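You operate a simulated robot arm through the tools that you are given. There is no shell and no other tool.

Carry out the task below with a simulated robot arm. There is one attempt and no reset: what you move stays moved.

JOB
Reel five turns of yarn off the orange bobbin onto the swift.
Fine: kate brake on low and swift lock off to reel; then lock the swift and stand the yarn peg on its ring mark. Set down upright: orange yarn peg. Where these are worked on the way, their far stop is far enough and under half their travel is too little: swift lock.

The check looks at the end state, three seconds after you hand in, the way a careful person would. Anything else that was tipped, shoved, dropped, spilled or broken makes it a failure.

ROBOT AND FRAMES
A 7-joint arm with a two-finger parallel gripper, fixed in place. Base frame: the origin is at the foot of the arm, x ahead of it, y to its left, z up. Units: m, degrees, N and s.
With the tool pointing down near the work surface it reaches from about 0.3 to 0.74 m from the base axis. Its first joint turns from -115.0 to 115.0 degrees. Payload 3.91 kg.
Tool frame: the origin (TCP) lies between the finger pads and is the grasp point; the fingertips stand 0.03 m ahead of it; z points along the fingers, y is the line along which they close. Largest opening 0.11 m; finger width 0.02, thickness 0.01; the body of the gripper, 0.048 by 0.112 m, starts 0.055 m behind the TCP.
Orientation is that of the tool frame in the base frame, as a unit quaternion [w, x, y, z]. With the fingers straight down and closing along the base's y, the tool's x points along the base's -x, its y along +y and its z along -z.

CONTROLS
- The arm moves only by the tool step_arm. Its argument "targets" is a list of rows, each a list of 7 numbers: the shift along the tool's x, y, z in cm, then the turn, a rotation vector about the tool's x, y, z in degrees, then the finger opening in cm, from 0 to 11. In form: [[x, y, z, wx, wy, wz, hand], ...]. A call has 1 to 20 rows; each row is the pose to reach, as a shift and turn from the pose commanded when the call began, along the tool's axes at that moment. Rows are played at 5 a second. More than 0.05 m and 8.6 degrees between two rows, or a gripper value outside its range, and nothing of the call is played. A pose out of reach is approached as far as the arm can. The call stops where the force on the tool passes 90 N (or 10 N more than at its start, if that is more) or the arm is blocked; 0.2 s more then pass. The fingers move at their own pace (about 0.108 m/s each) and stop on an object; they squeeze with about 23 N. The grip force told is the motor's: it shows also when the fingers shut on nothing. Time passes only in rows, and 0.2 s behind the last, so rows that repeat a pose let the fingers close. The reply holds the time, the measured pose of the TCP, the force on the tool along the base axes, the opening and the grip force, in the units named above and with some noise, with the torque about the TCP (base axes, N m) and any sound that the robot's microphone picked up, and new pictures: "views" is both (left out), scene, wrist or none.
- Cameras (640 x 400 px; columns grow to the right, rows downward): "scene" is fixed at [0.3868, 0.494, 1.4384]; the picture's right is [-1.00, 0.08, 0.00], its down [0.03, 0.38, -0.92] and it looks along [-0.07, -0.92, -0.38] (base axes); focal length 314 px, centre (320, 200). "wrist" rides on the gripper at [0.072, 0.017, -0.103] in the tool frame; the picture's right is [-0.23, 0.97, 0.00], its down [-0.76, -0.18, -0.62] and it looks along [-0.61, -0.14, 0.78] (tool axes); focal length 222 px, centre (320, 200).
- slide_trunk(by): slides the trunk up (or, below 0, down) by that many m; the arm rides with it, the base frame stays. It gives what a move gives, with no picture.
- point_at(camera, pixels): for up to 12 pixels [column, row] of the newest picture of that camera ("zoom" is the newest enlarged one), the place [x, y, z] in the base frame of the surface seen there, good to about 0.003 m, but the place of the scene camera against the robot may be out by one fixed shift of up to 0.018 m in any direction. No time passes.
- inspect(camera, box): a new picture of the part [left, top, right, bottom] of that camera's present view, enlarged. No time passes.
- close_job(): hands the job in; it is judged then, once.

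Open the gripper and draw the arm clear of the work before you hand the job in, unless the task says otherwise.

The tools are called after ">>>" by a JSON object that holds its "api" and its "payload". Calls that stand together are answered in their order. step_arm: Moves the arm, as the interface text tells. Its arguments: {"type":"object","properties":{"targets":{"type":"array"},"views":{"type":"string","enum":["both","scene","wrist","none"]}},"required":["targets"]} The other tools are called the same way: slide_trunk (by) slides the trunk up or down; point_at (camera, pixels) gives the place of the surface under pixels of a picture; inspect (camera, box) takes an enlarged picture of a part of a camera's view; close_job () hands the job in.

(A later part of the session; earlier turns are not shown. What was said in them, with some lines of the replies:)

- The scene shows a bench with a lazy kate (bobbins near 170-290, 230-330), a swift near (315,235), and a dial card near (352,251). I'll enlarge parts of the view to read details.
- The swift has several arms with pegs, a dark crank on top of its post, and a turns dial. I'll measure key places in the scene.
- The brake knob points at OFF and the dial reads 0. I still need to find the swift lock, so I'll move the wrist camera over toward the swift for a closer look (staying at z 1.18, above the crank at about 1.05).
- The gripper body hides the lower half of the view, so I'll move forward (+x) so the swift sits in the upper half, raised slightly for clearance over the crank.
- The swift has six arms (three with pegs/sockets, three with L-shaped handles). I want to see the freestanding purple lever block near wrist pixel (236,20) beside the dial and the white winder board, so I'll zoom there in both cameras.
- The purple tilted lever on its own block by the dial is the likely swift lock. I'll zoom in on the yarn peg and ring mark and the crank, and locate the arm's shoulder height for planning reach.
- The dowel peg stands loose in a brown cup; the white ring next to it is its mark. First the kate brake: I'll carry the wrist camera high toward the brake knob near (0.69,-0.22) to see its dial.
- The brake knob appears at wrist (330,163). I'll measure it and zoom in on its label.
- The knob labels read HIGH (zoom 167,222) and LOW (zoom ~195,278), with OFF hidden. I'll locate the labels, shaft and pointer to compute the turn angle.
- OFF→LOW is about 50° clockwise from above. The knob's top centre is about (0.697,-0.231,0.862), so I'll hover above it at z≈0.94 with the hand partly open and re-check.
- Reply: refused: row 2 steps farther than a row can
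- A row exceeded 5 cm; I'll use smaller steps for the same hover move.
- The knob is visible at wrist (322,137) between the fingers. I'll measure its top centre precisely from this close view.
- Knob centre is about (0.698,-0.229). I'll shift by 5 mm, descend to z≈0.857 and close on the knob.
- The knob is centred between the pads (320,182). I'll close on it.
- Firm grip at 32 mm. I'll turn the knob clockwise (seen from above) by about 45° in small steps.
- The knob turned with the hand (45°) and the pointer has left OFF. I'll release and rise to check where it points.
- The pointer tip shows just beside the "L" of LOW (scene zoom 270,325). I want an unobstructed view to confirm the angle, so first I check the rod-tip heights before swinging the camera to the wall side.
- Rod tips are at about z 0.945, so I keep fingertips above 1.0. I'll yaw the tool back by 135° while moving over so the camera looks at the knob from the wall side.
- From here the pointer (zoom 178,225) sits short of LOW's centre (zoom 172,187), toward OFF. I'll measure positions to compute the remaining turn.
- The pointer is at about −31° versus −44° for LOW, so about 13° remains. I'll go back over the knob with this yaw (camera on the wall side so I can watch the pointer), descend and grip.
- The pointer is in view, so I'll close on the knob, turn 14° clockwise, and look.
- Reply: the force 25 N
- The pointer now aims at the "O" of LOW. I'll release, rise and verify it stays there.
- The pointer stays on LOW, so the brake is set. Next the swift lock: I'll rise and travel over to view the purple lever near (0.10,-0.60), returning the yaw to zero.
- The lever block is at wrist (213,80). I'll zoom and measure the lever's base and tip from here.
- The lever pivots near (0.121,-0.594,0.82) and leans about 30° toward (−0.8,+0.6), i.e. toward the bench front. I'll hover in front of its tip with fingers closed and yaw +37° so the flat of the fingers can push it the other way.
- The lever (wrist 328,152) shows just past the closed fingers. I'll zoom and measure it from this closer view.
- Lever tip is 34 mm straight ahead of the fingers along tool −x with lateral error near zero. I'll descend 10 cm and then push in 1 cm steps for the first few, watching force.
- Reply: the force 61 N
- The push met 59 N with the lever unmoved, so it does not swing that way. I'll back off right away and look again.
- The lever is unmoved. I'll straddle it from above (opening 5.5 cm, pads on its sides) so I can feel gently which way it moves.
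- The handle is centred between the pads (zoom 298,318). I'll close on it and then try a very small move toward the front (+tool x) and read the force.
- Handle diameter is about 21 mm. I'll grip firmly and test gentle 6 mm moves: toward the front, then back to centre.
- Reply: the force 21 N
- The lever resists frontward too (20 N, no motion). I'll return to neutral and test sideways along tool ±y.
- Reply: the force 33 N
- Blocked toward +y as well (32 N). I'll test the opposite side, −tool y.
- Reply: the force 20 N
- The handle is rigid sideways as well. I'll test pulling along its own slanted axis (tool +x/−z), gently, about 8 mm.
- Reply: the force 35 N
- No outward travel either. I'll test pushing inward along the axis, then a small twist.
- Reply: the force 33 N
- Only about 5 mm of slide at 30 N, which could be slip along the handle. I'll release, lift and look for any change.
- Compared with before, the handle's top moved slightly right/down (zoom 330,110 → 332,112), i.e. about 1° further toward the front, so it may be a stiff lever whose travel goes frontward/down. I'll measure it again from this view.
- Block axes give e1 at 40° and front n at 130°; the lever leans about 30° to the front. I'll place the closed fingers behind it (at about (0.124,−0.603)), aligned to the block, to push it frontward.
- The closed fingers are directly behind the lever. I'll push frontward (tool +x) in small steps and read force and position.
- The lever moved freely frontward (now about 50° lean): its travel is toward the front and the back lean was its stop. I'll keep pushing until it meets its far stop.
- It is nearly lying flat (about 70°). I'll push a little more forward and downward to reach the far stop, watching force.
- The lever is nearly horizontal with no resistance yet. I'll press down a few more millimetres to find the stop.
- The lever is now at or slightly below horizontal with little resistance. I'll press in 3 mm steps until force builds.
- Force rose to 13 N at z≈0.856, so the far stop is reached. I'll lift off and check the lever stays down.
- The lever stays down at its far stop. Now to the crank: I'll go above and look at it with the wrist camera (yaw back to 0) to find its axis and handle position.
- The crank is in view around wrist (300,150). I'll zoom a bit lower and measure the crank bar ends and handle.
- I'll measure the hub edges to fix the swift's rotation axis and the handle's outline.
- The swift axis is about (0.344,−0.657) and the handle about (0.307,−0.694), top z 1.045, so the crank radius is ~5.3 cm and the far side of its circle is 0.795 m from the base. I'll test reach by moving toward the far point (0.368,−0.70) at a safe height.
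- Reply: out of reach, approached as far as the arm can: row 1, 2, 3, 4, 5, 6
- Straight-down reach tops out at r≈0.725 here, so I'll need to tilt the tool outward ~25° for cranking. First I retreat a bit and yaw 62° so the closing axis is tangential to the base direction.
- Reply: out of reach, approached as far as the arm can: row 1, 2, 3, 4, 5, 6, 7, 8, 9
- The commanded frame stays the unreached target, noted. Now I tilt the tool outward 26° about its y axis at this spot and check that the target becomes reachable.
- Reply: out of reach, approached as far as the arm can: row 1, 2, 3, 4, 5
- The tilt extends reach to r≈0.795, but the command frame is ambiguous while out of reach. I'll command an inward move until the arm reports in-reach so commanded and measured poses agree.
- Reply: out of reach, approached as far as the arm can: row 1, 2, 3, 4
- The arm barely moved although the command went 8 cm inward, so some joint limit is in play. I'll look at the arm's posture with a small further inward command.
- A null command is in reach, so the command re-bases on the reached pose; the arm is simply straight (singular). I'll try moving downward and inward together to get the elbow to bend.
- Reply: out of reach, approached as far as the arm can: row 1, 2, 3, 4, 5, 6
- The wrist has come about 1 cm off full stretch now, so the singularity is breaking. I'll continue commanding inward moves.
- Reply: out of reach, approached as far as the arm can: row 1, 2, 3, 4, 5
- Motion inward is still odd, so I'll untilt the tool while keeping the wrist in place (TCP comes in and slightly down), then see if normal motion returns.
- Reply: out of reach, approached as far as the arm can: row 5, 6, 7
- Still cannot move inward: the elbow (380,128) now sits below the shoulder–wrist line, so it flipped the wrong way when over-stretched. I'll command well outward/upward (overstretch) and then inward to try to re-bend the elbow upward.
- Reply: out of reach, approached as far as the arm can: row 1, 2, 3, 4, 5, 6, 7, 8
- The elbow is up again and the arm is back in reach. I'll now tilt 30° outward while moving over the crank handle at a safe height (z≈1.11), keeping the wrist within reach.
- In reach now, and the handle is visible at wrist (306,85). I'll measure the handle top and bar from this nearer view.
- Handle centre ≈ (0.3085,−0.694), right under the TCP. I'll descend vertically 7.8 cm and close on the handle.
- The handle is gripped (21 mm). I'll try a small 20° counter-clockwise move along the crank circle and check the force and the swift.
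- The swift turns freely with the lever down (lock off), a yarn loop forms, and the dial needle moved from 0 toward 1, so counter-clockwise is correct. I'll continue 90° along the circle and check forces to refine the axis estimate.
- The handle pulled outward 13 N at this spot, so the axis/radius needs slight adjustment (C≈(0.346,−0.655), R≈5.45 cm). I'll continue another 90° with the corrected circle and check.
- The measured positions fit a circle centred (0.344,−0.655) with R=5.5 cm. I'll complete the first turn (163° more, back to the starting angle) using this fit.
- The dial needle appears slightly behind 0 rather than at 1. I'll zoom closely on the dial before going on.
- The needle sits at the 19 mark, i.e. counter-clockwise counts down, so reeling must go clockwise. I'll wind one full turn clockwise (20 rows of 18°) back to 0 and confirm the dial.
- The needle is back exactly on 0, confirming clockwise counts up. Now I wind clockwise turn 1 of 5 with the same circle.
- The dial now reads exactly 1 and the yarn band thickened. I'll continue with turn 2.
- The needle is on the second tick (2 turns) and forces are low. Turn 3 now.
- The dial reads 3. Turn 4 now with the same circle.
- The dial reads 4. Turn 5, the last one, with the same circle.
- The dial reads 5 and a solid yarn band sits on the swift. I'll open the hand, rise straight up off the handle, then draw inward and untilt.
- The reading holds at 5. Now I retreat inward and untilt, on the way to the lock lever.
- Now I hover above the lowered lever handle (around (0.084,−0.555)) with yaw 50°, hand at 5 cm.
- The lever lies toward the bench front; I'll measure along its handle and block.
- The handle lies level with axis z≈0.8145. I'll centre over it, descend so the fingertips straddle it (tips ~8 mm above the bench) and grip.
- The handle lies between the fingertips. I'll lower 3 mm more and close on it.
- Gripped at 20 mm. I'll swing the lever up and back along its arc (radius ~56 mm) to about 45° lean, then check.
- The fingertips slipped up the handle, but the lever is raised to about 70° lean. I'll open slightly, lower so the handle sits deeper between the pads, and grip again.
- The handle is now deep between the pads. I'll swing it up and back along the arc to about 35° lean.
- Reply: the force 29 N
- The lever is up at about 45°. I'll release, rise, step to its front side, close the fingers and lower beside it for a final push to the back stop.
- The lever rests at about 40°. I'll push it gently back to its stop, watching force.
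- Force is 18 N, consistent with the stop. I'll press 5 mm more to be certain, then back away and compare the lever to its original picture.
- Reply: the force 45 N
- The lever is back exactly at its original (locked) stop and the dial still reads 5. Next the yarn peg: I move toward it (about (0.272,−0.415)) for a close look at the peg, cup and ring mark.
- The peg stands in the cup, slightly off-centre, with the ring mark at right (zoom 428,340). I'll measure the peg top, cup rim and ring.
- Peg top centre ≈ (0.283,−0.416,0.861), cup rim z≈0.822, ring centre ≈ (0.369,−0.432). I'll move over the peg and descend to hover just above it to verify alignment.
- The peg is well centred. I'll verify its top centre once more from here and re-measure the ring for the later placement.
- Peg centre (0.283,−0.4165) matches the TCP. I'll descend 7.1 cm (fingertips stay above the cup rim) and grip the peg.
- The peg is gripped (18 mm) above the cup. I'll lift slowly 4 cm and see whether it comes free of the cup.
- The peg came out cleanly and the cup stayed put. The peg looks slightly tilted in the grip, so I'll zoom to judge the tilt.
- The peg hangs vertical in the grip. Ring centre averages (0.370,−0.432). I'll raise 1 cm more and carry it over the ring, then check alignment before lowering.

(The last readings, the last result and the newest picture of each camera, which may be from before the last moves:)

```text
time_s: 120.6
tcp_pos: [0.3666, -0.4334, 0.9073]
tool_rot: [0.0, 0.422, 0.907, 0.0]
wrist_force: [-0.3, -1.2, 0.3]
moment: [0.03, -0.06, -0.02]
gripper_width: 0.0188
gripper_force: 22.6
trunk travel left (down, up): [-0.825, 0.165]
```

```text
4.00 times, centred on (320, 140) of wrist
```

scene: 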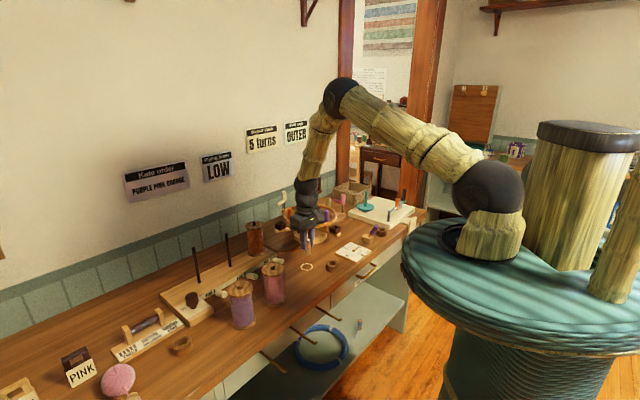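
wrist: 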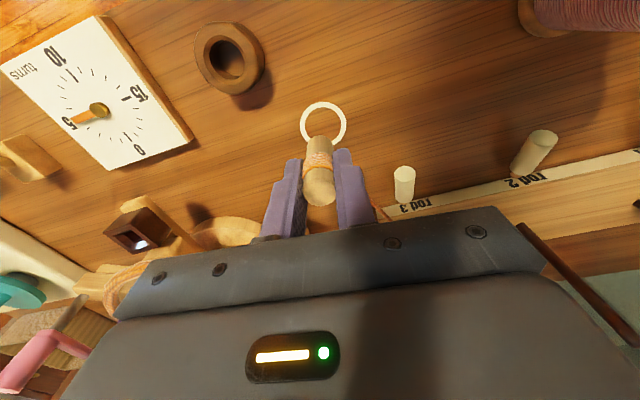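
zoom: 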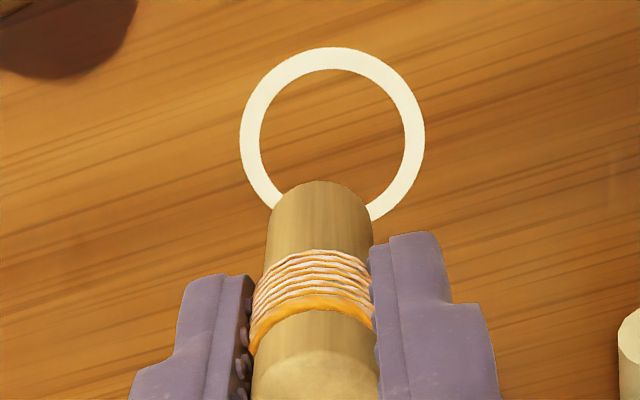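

The ring is in clear view below. I'll take ring band points and peg positions for the exact offset.

>>> {"api": "point_at", "payload": {"camera": "wrist", "pixels": [[303, 125], [343.3, 123.8], [323, 104.5], [305.5, 137.5], [338, 140], [323, 123.3], [308, 110.5], [338.5, 110.5], [320, 137], [320, 160], [320, 192]]}}

```text
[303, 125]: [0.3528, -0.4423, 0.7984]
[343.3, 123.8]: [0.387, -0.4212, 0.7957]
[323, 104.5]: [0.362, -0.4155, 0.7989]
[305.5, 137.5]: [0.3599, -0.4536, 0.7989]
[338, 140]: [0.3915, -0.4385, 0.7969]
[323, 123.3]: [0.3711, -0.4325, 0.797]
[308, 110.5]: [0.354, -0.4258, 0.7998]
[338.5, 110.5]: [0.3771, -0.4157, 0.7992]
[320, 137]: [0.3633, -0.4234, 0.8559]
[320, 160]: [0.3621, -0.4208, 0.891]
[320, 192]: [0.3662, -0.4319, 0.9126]
```

Images show the peg needs about 2.5 mm more along tool +y to be over the ring centre. I'll apply that and lower 4.7 cm (it was lifted 5.0 cm), checking force before contact.

>>> {"api": "step_arm", "payload": {"targets": [[-0.05, 0.25, 0, 0, 0, 0, 1], [-0.05, 0.25, 1.2, 0, 0, 0, 1], [-0.05, 0.25, 2.4, 0, 0, 0, 1], [-0.05, 0.25, 3.6, 0, 0, 0, 1], [-0.05, 0.25, 4.3, 0, 0, 0, 1], [-0.05, 0.25, 4.7, 0, 0, 0, 1], [-0.05, 0.25, 4.7, 0, 0, 0, 1]], "views": "both"}}

>>> {"api": "inspect", "payload": {"camera": "scene", "box": [285, 240, 349, 280]}}

>>> {"api": "inspect", "payload": {"camera": "wrist", "box": [240, 110, 400, 210]}}

```text
time_s: 122.2
tcp_pos: [0.3707, -0.4302, 0.8611]
tool_rot: [0.0, 0.422, 0.906, 0.0]
wrist_force: [-0.4, 0.0, -0.2]
moment: [-0.01, 0.01, -0.01]
gripper_width: 0.0186
gripper_force: 22.5
trunk travel left (down, up): [-0.825, 0.165]
```

scene: 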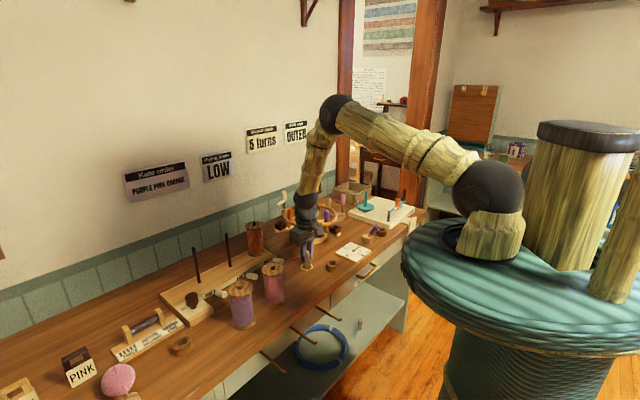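
wrist: 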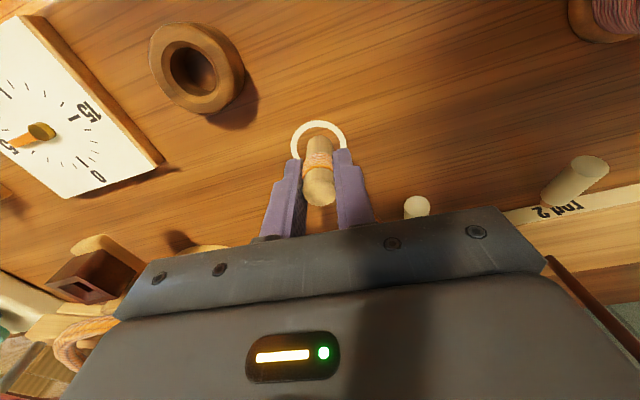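

```text
10.00 times, centred on (317, 260) of scene
```

zoom: 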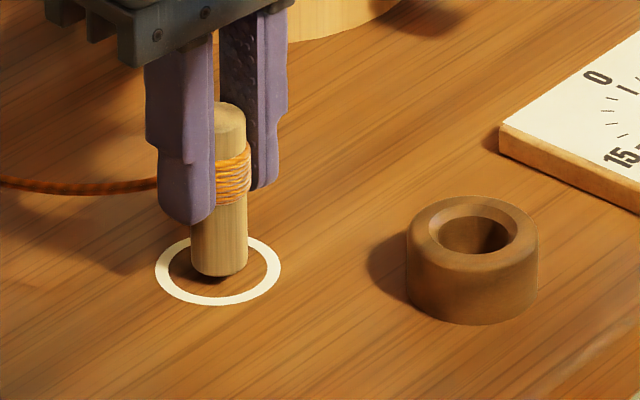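

```text
4.00 times, centred on (320, 160) of wrist
```

zoom: 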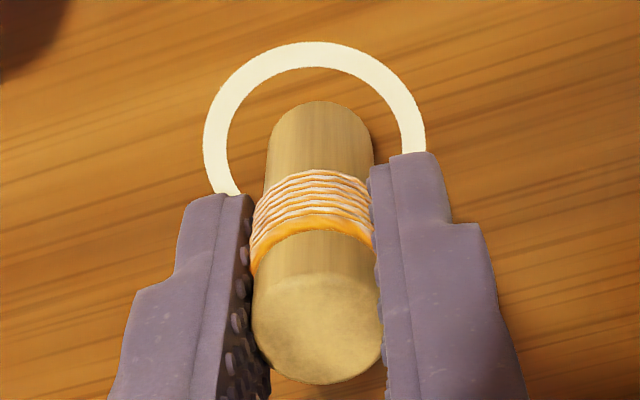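

The peg is centred over the ring and about 3 mm above the bench. I'll lower in 1–2 mm steps until it touches.

>>> {"api": "step_arm", "payload": {"targets": [[0, 0, 0.15, 0, 0, 0, 1], [0, 0, 0.3, 0, 0, 0, 1], [0, 0, 0.4, 0, 0, 0, 1]], "views": "none"}}

>>> {"api": "inspect", "payload": {"camera": "scene", "box": [285, 240, 349, 280]}}

```text
time_s: 123.0
tcp_pos: [0.3708, -0.4314, 0.8577]
tool_rot: [0.0, 0.422, 0.906, -0.001]
wrist_force: [0.4, 0.0, -0.6]
moment: [0.0, -0.02, 0.03]
gripper_width: 0.0188
gripper_force: 22.8
trunk travel left (down, up): [-0.825, 0.165]
```

```text
10.00 times, centred on (317, 260) of scene
```

zoom: 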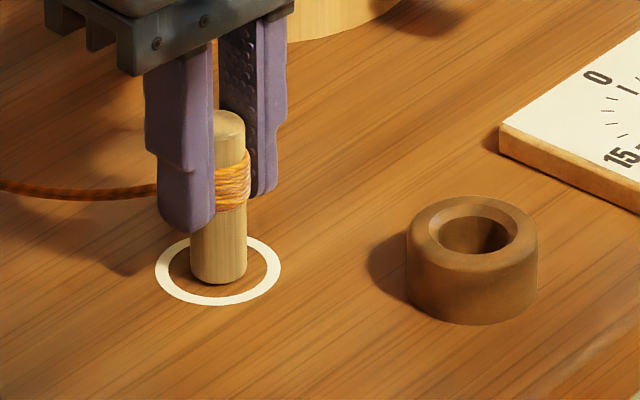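

No contact force yet. I'll continue down in 1 mm steps.

>>> {"api": "step_arm", "payload": {"targets": [[0, 0, 0.1, 0, 0, 0, 1], [0, 0, 0.2, 0, 0, 0, 1], [0, 0, 0.3, 0, 0, 0, 1]], "views": "none"}}

>>> {"api": "inspect", "payload": {"camera": "scene", "box": [285, 240, 349, 280]}}

```text
time_s: 123.8
tcp_pos: [0.3702, -0.4312, 0.8554]
tool_rot: [0.0, 0.423, 0.906, 0.0]
wrist_force: [-0.7, 2.8, 9.3]
moment: [0.15, 0.01, 0.03]
gripper_width: 0.0188
gripper_force: 23.1
trunk travel left (down, up): [-0.825, 0.165]
```

```text
10.00 times, centred on (317, 260) of scene
```

zoom: 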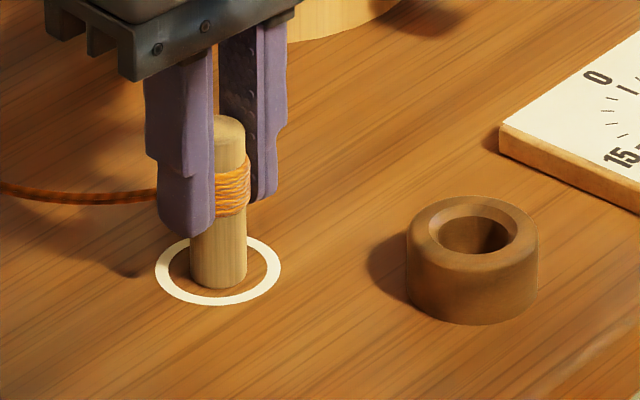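

Contact at 9 N: the peg stands on the ring. I'll ease the downforce by 2 mm, open the fingers and rise straight up.

>>> {"api": "step_arm", "payload": {"targets": [[0, 0, -0.15, 0, 0, 0, 1], [0, 0, -0.2, 0, 0, 0, 1.9], [0, 0, -0.2, 0, 0, 0, 2.5], [0, 0, -0.2, 0, 0, 0, 4], [0, 0, -0.2, 0, 0, 0, 5.5], [0, 0, -0.2, 0, 0, 0, 5.5]], "views": "wrist"}}

>>> {"api": "inspect", "payload": {"camera": "scene", "box": [285, 240, 349, 280]}}

```text
time_s: 125.2
tcp_pos: [0.3697, -0.4317, 0.8551]
tool_rot: [0.0, 0.423, 0.906, 0.0]
wrist_force: [0.5, -0.5, -0.2]
moment: [-0.01, 0.0, 0.02]
gripper_width: 0.0549
gripper_force: 0.0
trunk travel left (down, up): [-0.825, 0.165]
```

wrist: 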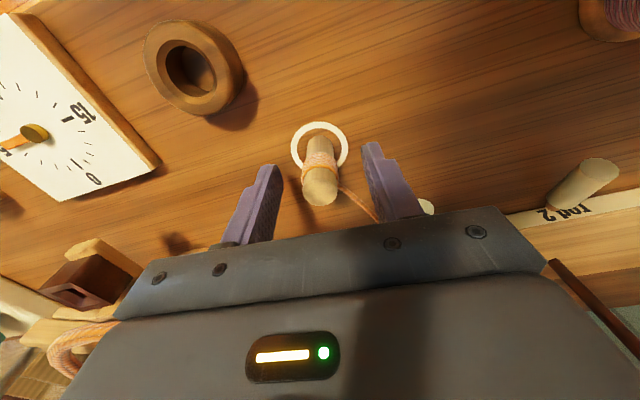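

```text
10.00 times, centred on (317, 260) of scene
```

zoom: 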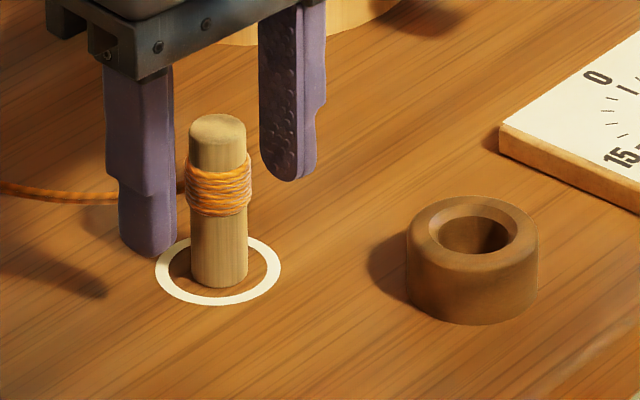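

The peg stands upright and centred in the ring. I'll rise straight up and draw back toward the robot, clear of the bench.

>>> {"api": "step_arm", "payload": {"targets": [[0, 0, -3, 0, 0, 0, 5.5], [0, 0, -7, 0, 0, 0, 5.5], [0, 0, -11, 0, 0, 0, 5.5], [0, 0, -15, 0, 0, 0, 6], [0, 0, -19, 0, 0, 0, 8], [4, 0, -22, 0, 0, 0, 10], [8, 0, -25, 0, 0, 0, 11], [12, 0, -28, 0, 0, 0, 11], [12, 0, -28, 0, 0, 0, 11]], "views": "both"}}

>>> {"api": "inspect", "payload": {"camera": "scene", "box": [285, 240, 349, 280]}}

>>> {"api": "inspect", "payload": {"camera": "scene", "box": [230, 165, 430, 290]}}

>>> {"api": "inspect", "payload": {"camera": "scene", "box": [100, 220, 300, 345]}}

```text
time_s: 127.2
tcp_pos: [0.2939, -0.3403, 1.1337]
tool_rot: [0.0, 0.423, 0.906, 0.0]
wrist_force: [0.6, -0.8, 0.1]
moment: [0.01, 0.04, -0.01]
gripper_width: 0.11
gripper_force: 0.2
trunk travel left (down, up): [-0.825, 0.165]
```

scene: 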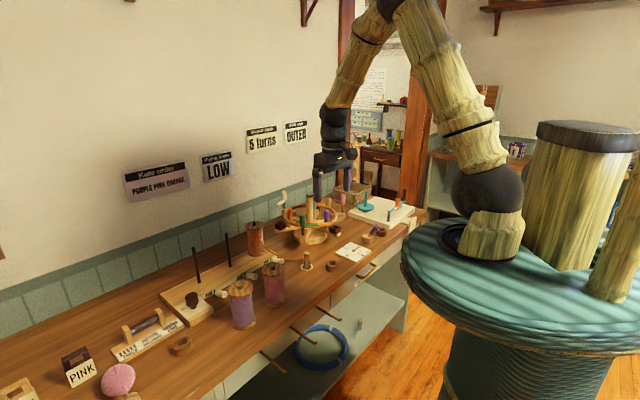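
wrist: 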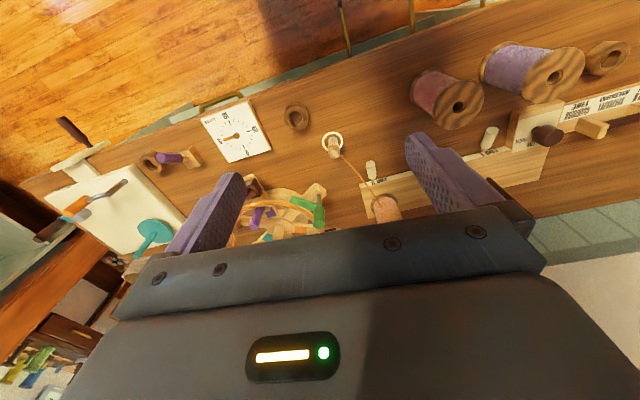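

```text
10.00 times, centred on (317, 260) of scene
```

zoom: 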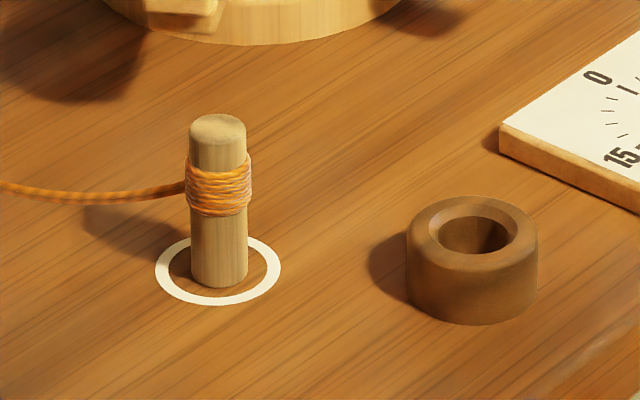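

```text
3.20 times, centred on (330, 228) of scene
```

zoom: 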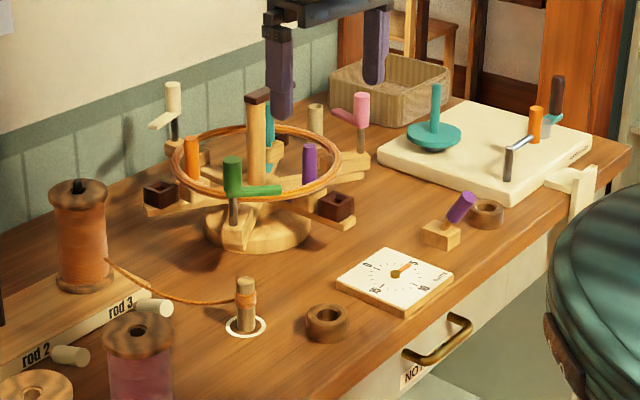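

```text
3.20 times, centred on (200, 282) of scene
```

zoom: 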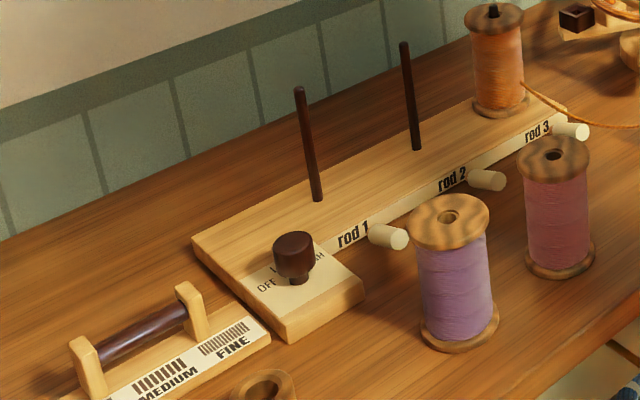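

Everything looks in place. I'll draw the arm further back from the bench and take a last check of dial, lever, brake and swift.

>>> {"api": "step_arm", "payload": {"targets": [[4, 0, -1, 0, 0, 0, 11], [8, 0, -2, 0, 0, 0, 11], [12, -2, -3, 0, 0, 0, 11], [14, -5, -4, 0, 0, 0, 11], [14, -5, -4, 0, 0, 0, 11]], "views": "both"}}

>>> {"api": "inspect", "payload": {"camera": "scene", "box": [250, 165, 390, 252]}}

>>> {"api": "inspect", "payload": {"camera": "scene", "box": [340, 243, 372, 263]}}

>>> {"api": "inspect", "payload": {"camera": "scene", "box": [360, 222, 392, 242]}}

>>> {"api": "inspect", "payload": {"camera": "scene", "box": [174, 290, 206, 310]}}

```text
time_s: 128.4
tcp_pos: [0.1656, -0.2626, 1.1761]
tool_rot: [0.001, 0.423, 0.906, 0.001]
wrist_force: [-0.7, 1.0, -0.2]
moment: [0.02, -0.03, 0.02]
gripper_width: 0.1101
gripper_force: 0.0
trunk travel left (down, up): [-0.825, 0.165]
```

scene: 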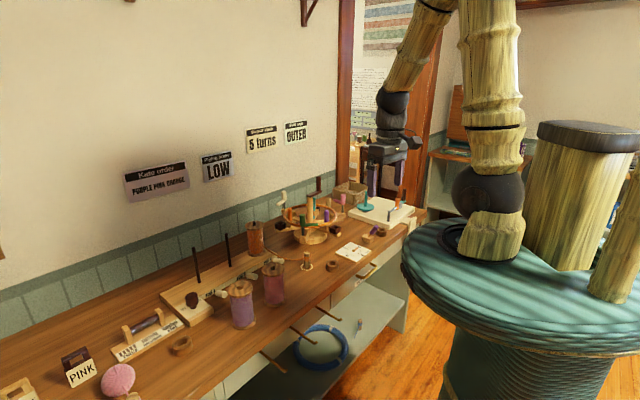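
wrist: 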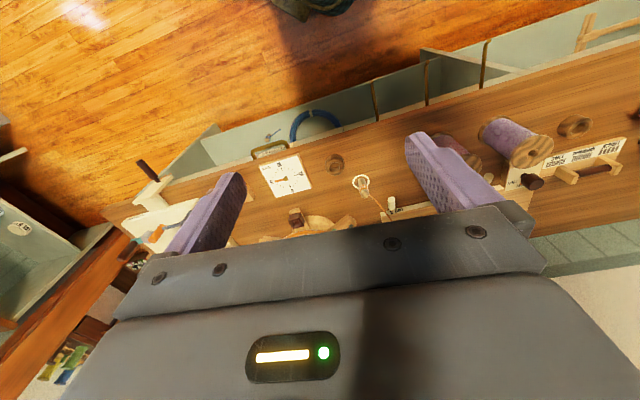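

```text
4.57 times, centred on (320, 208) of scene
```

zoom: 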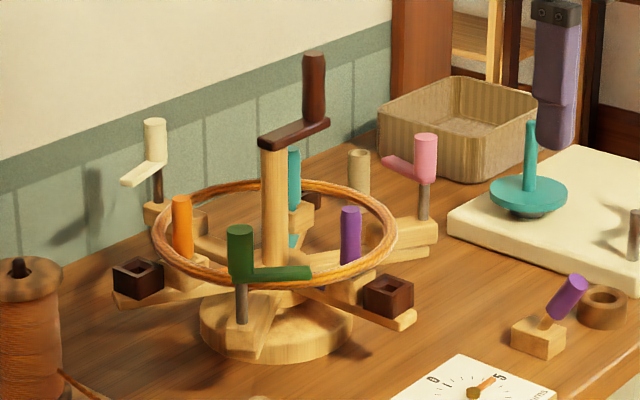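

```text
16.00 times, centred on (356, 253) of scene
```

zoom: 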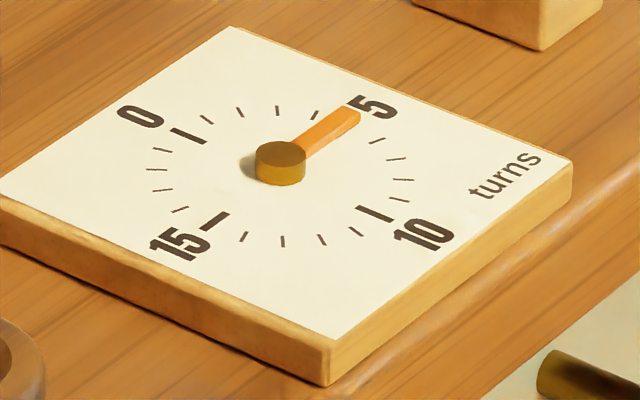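

```text
16.00 times, centred on (376, 232) of scene
```

zoom: 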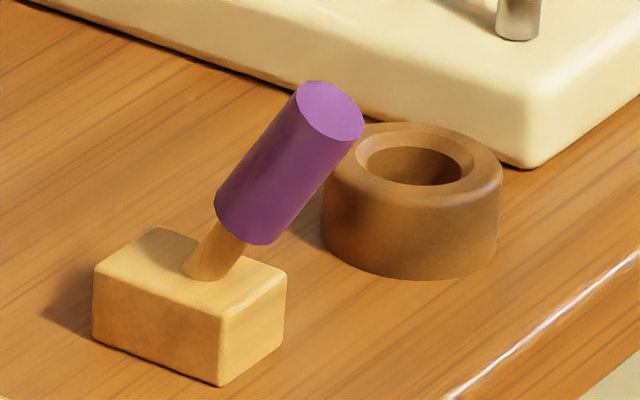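

```text
16.00 times, centred on (190, 300) of scene
```

zoom: 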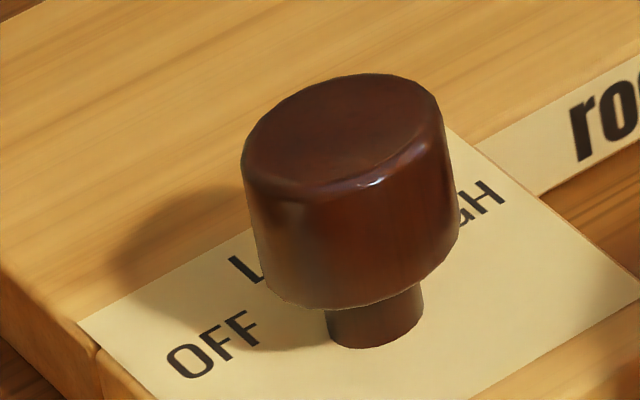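

The brake is on LOW, the dial reads 5 with the yarn band on the swift, the lock lever is at its locked stop, and the peg stands upright in its ring. The arm is clear with the hand open, so I hand the job in.

>>> {"api": "close_job", "payload": {}}

```text
The job is handed in.
```

The job is handed in. Five turns of orange yarn are on the swift, and the last pictures show everything where the task asked for it. I haven't seen the check's result.

- **Kate brake:** the knob points at LOW.
- **Reeling:** the dial reads 5. My first turn went the wrong way, counter-clockwise, and the dial counted down. I wound that turn back to 0, then reeled five turns clockwise.
- **Swift lock:** this is the purple lever beside the dial. I pushed it down to its far stop to free the swift, then returned it to the upright stop where it started. I didn't push on the swift afterwards to test that it was locked.
- **Yarn peg:** it stands upright in the centre of its white ring. The brown cup it came from stayed where it was.

While looking for which way the lever moved, I pushed on it with up to 59 N. It showed no damage and later moved freely. Nothing else on the bench looked moved or tipped, and the arm finished clear of the bench with the hand open.
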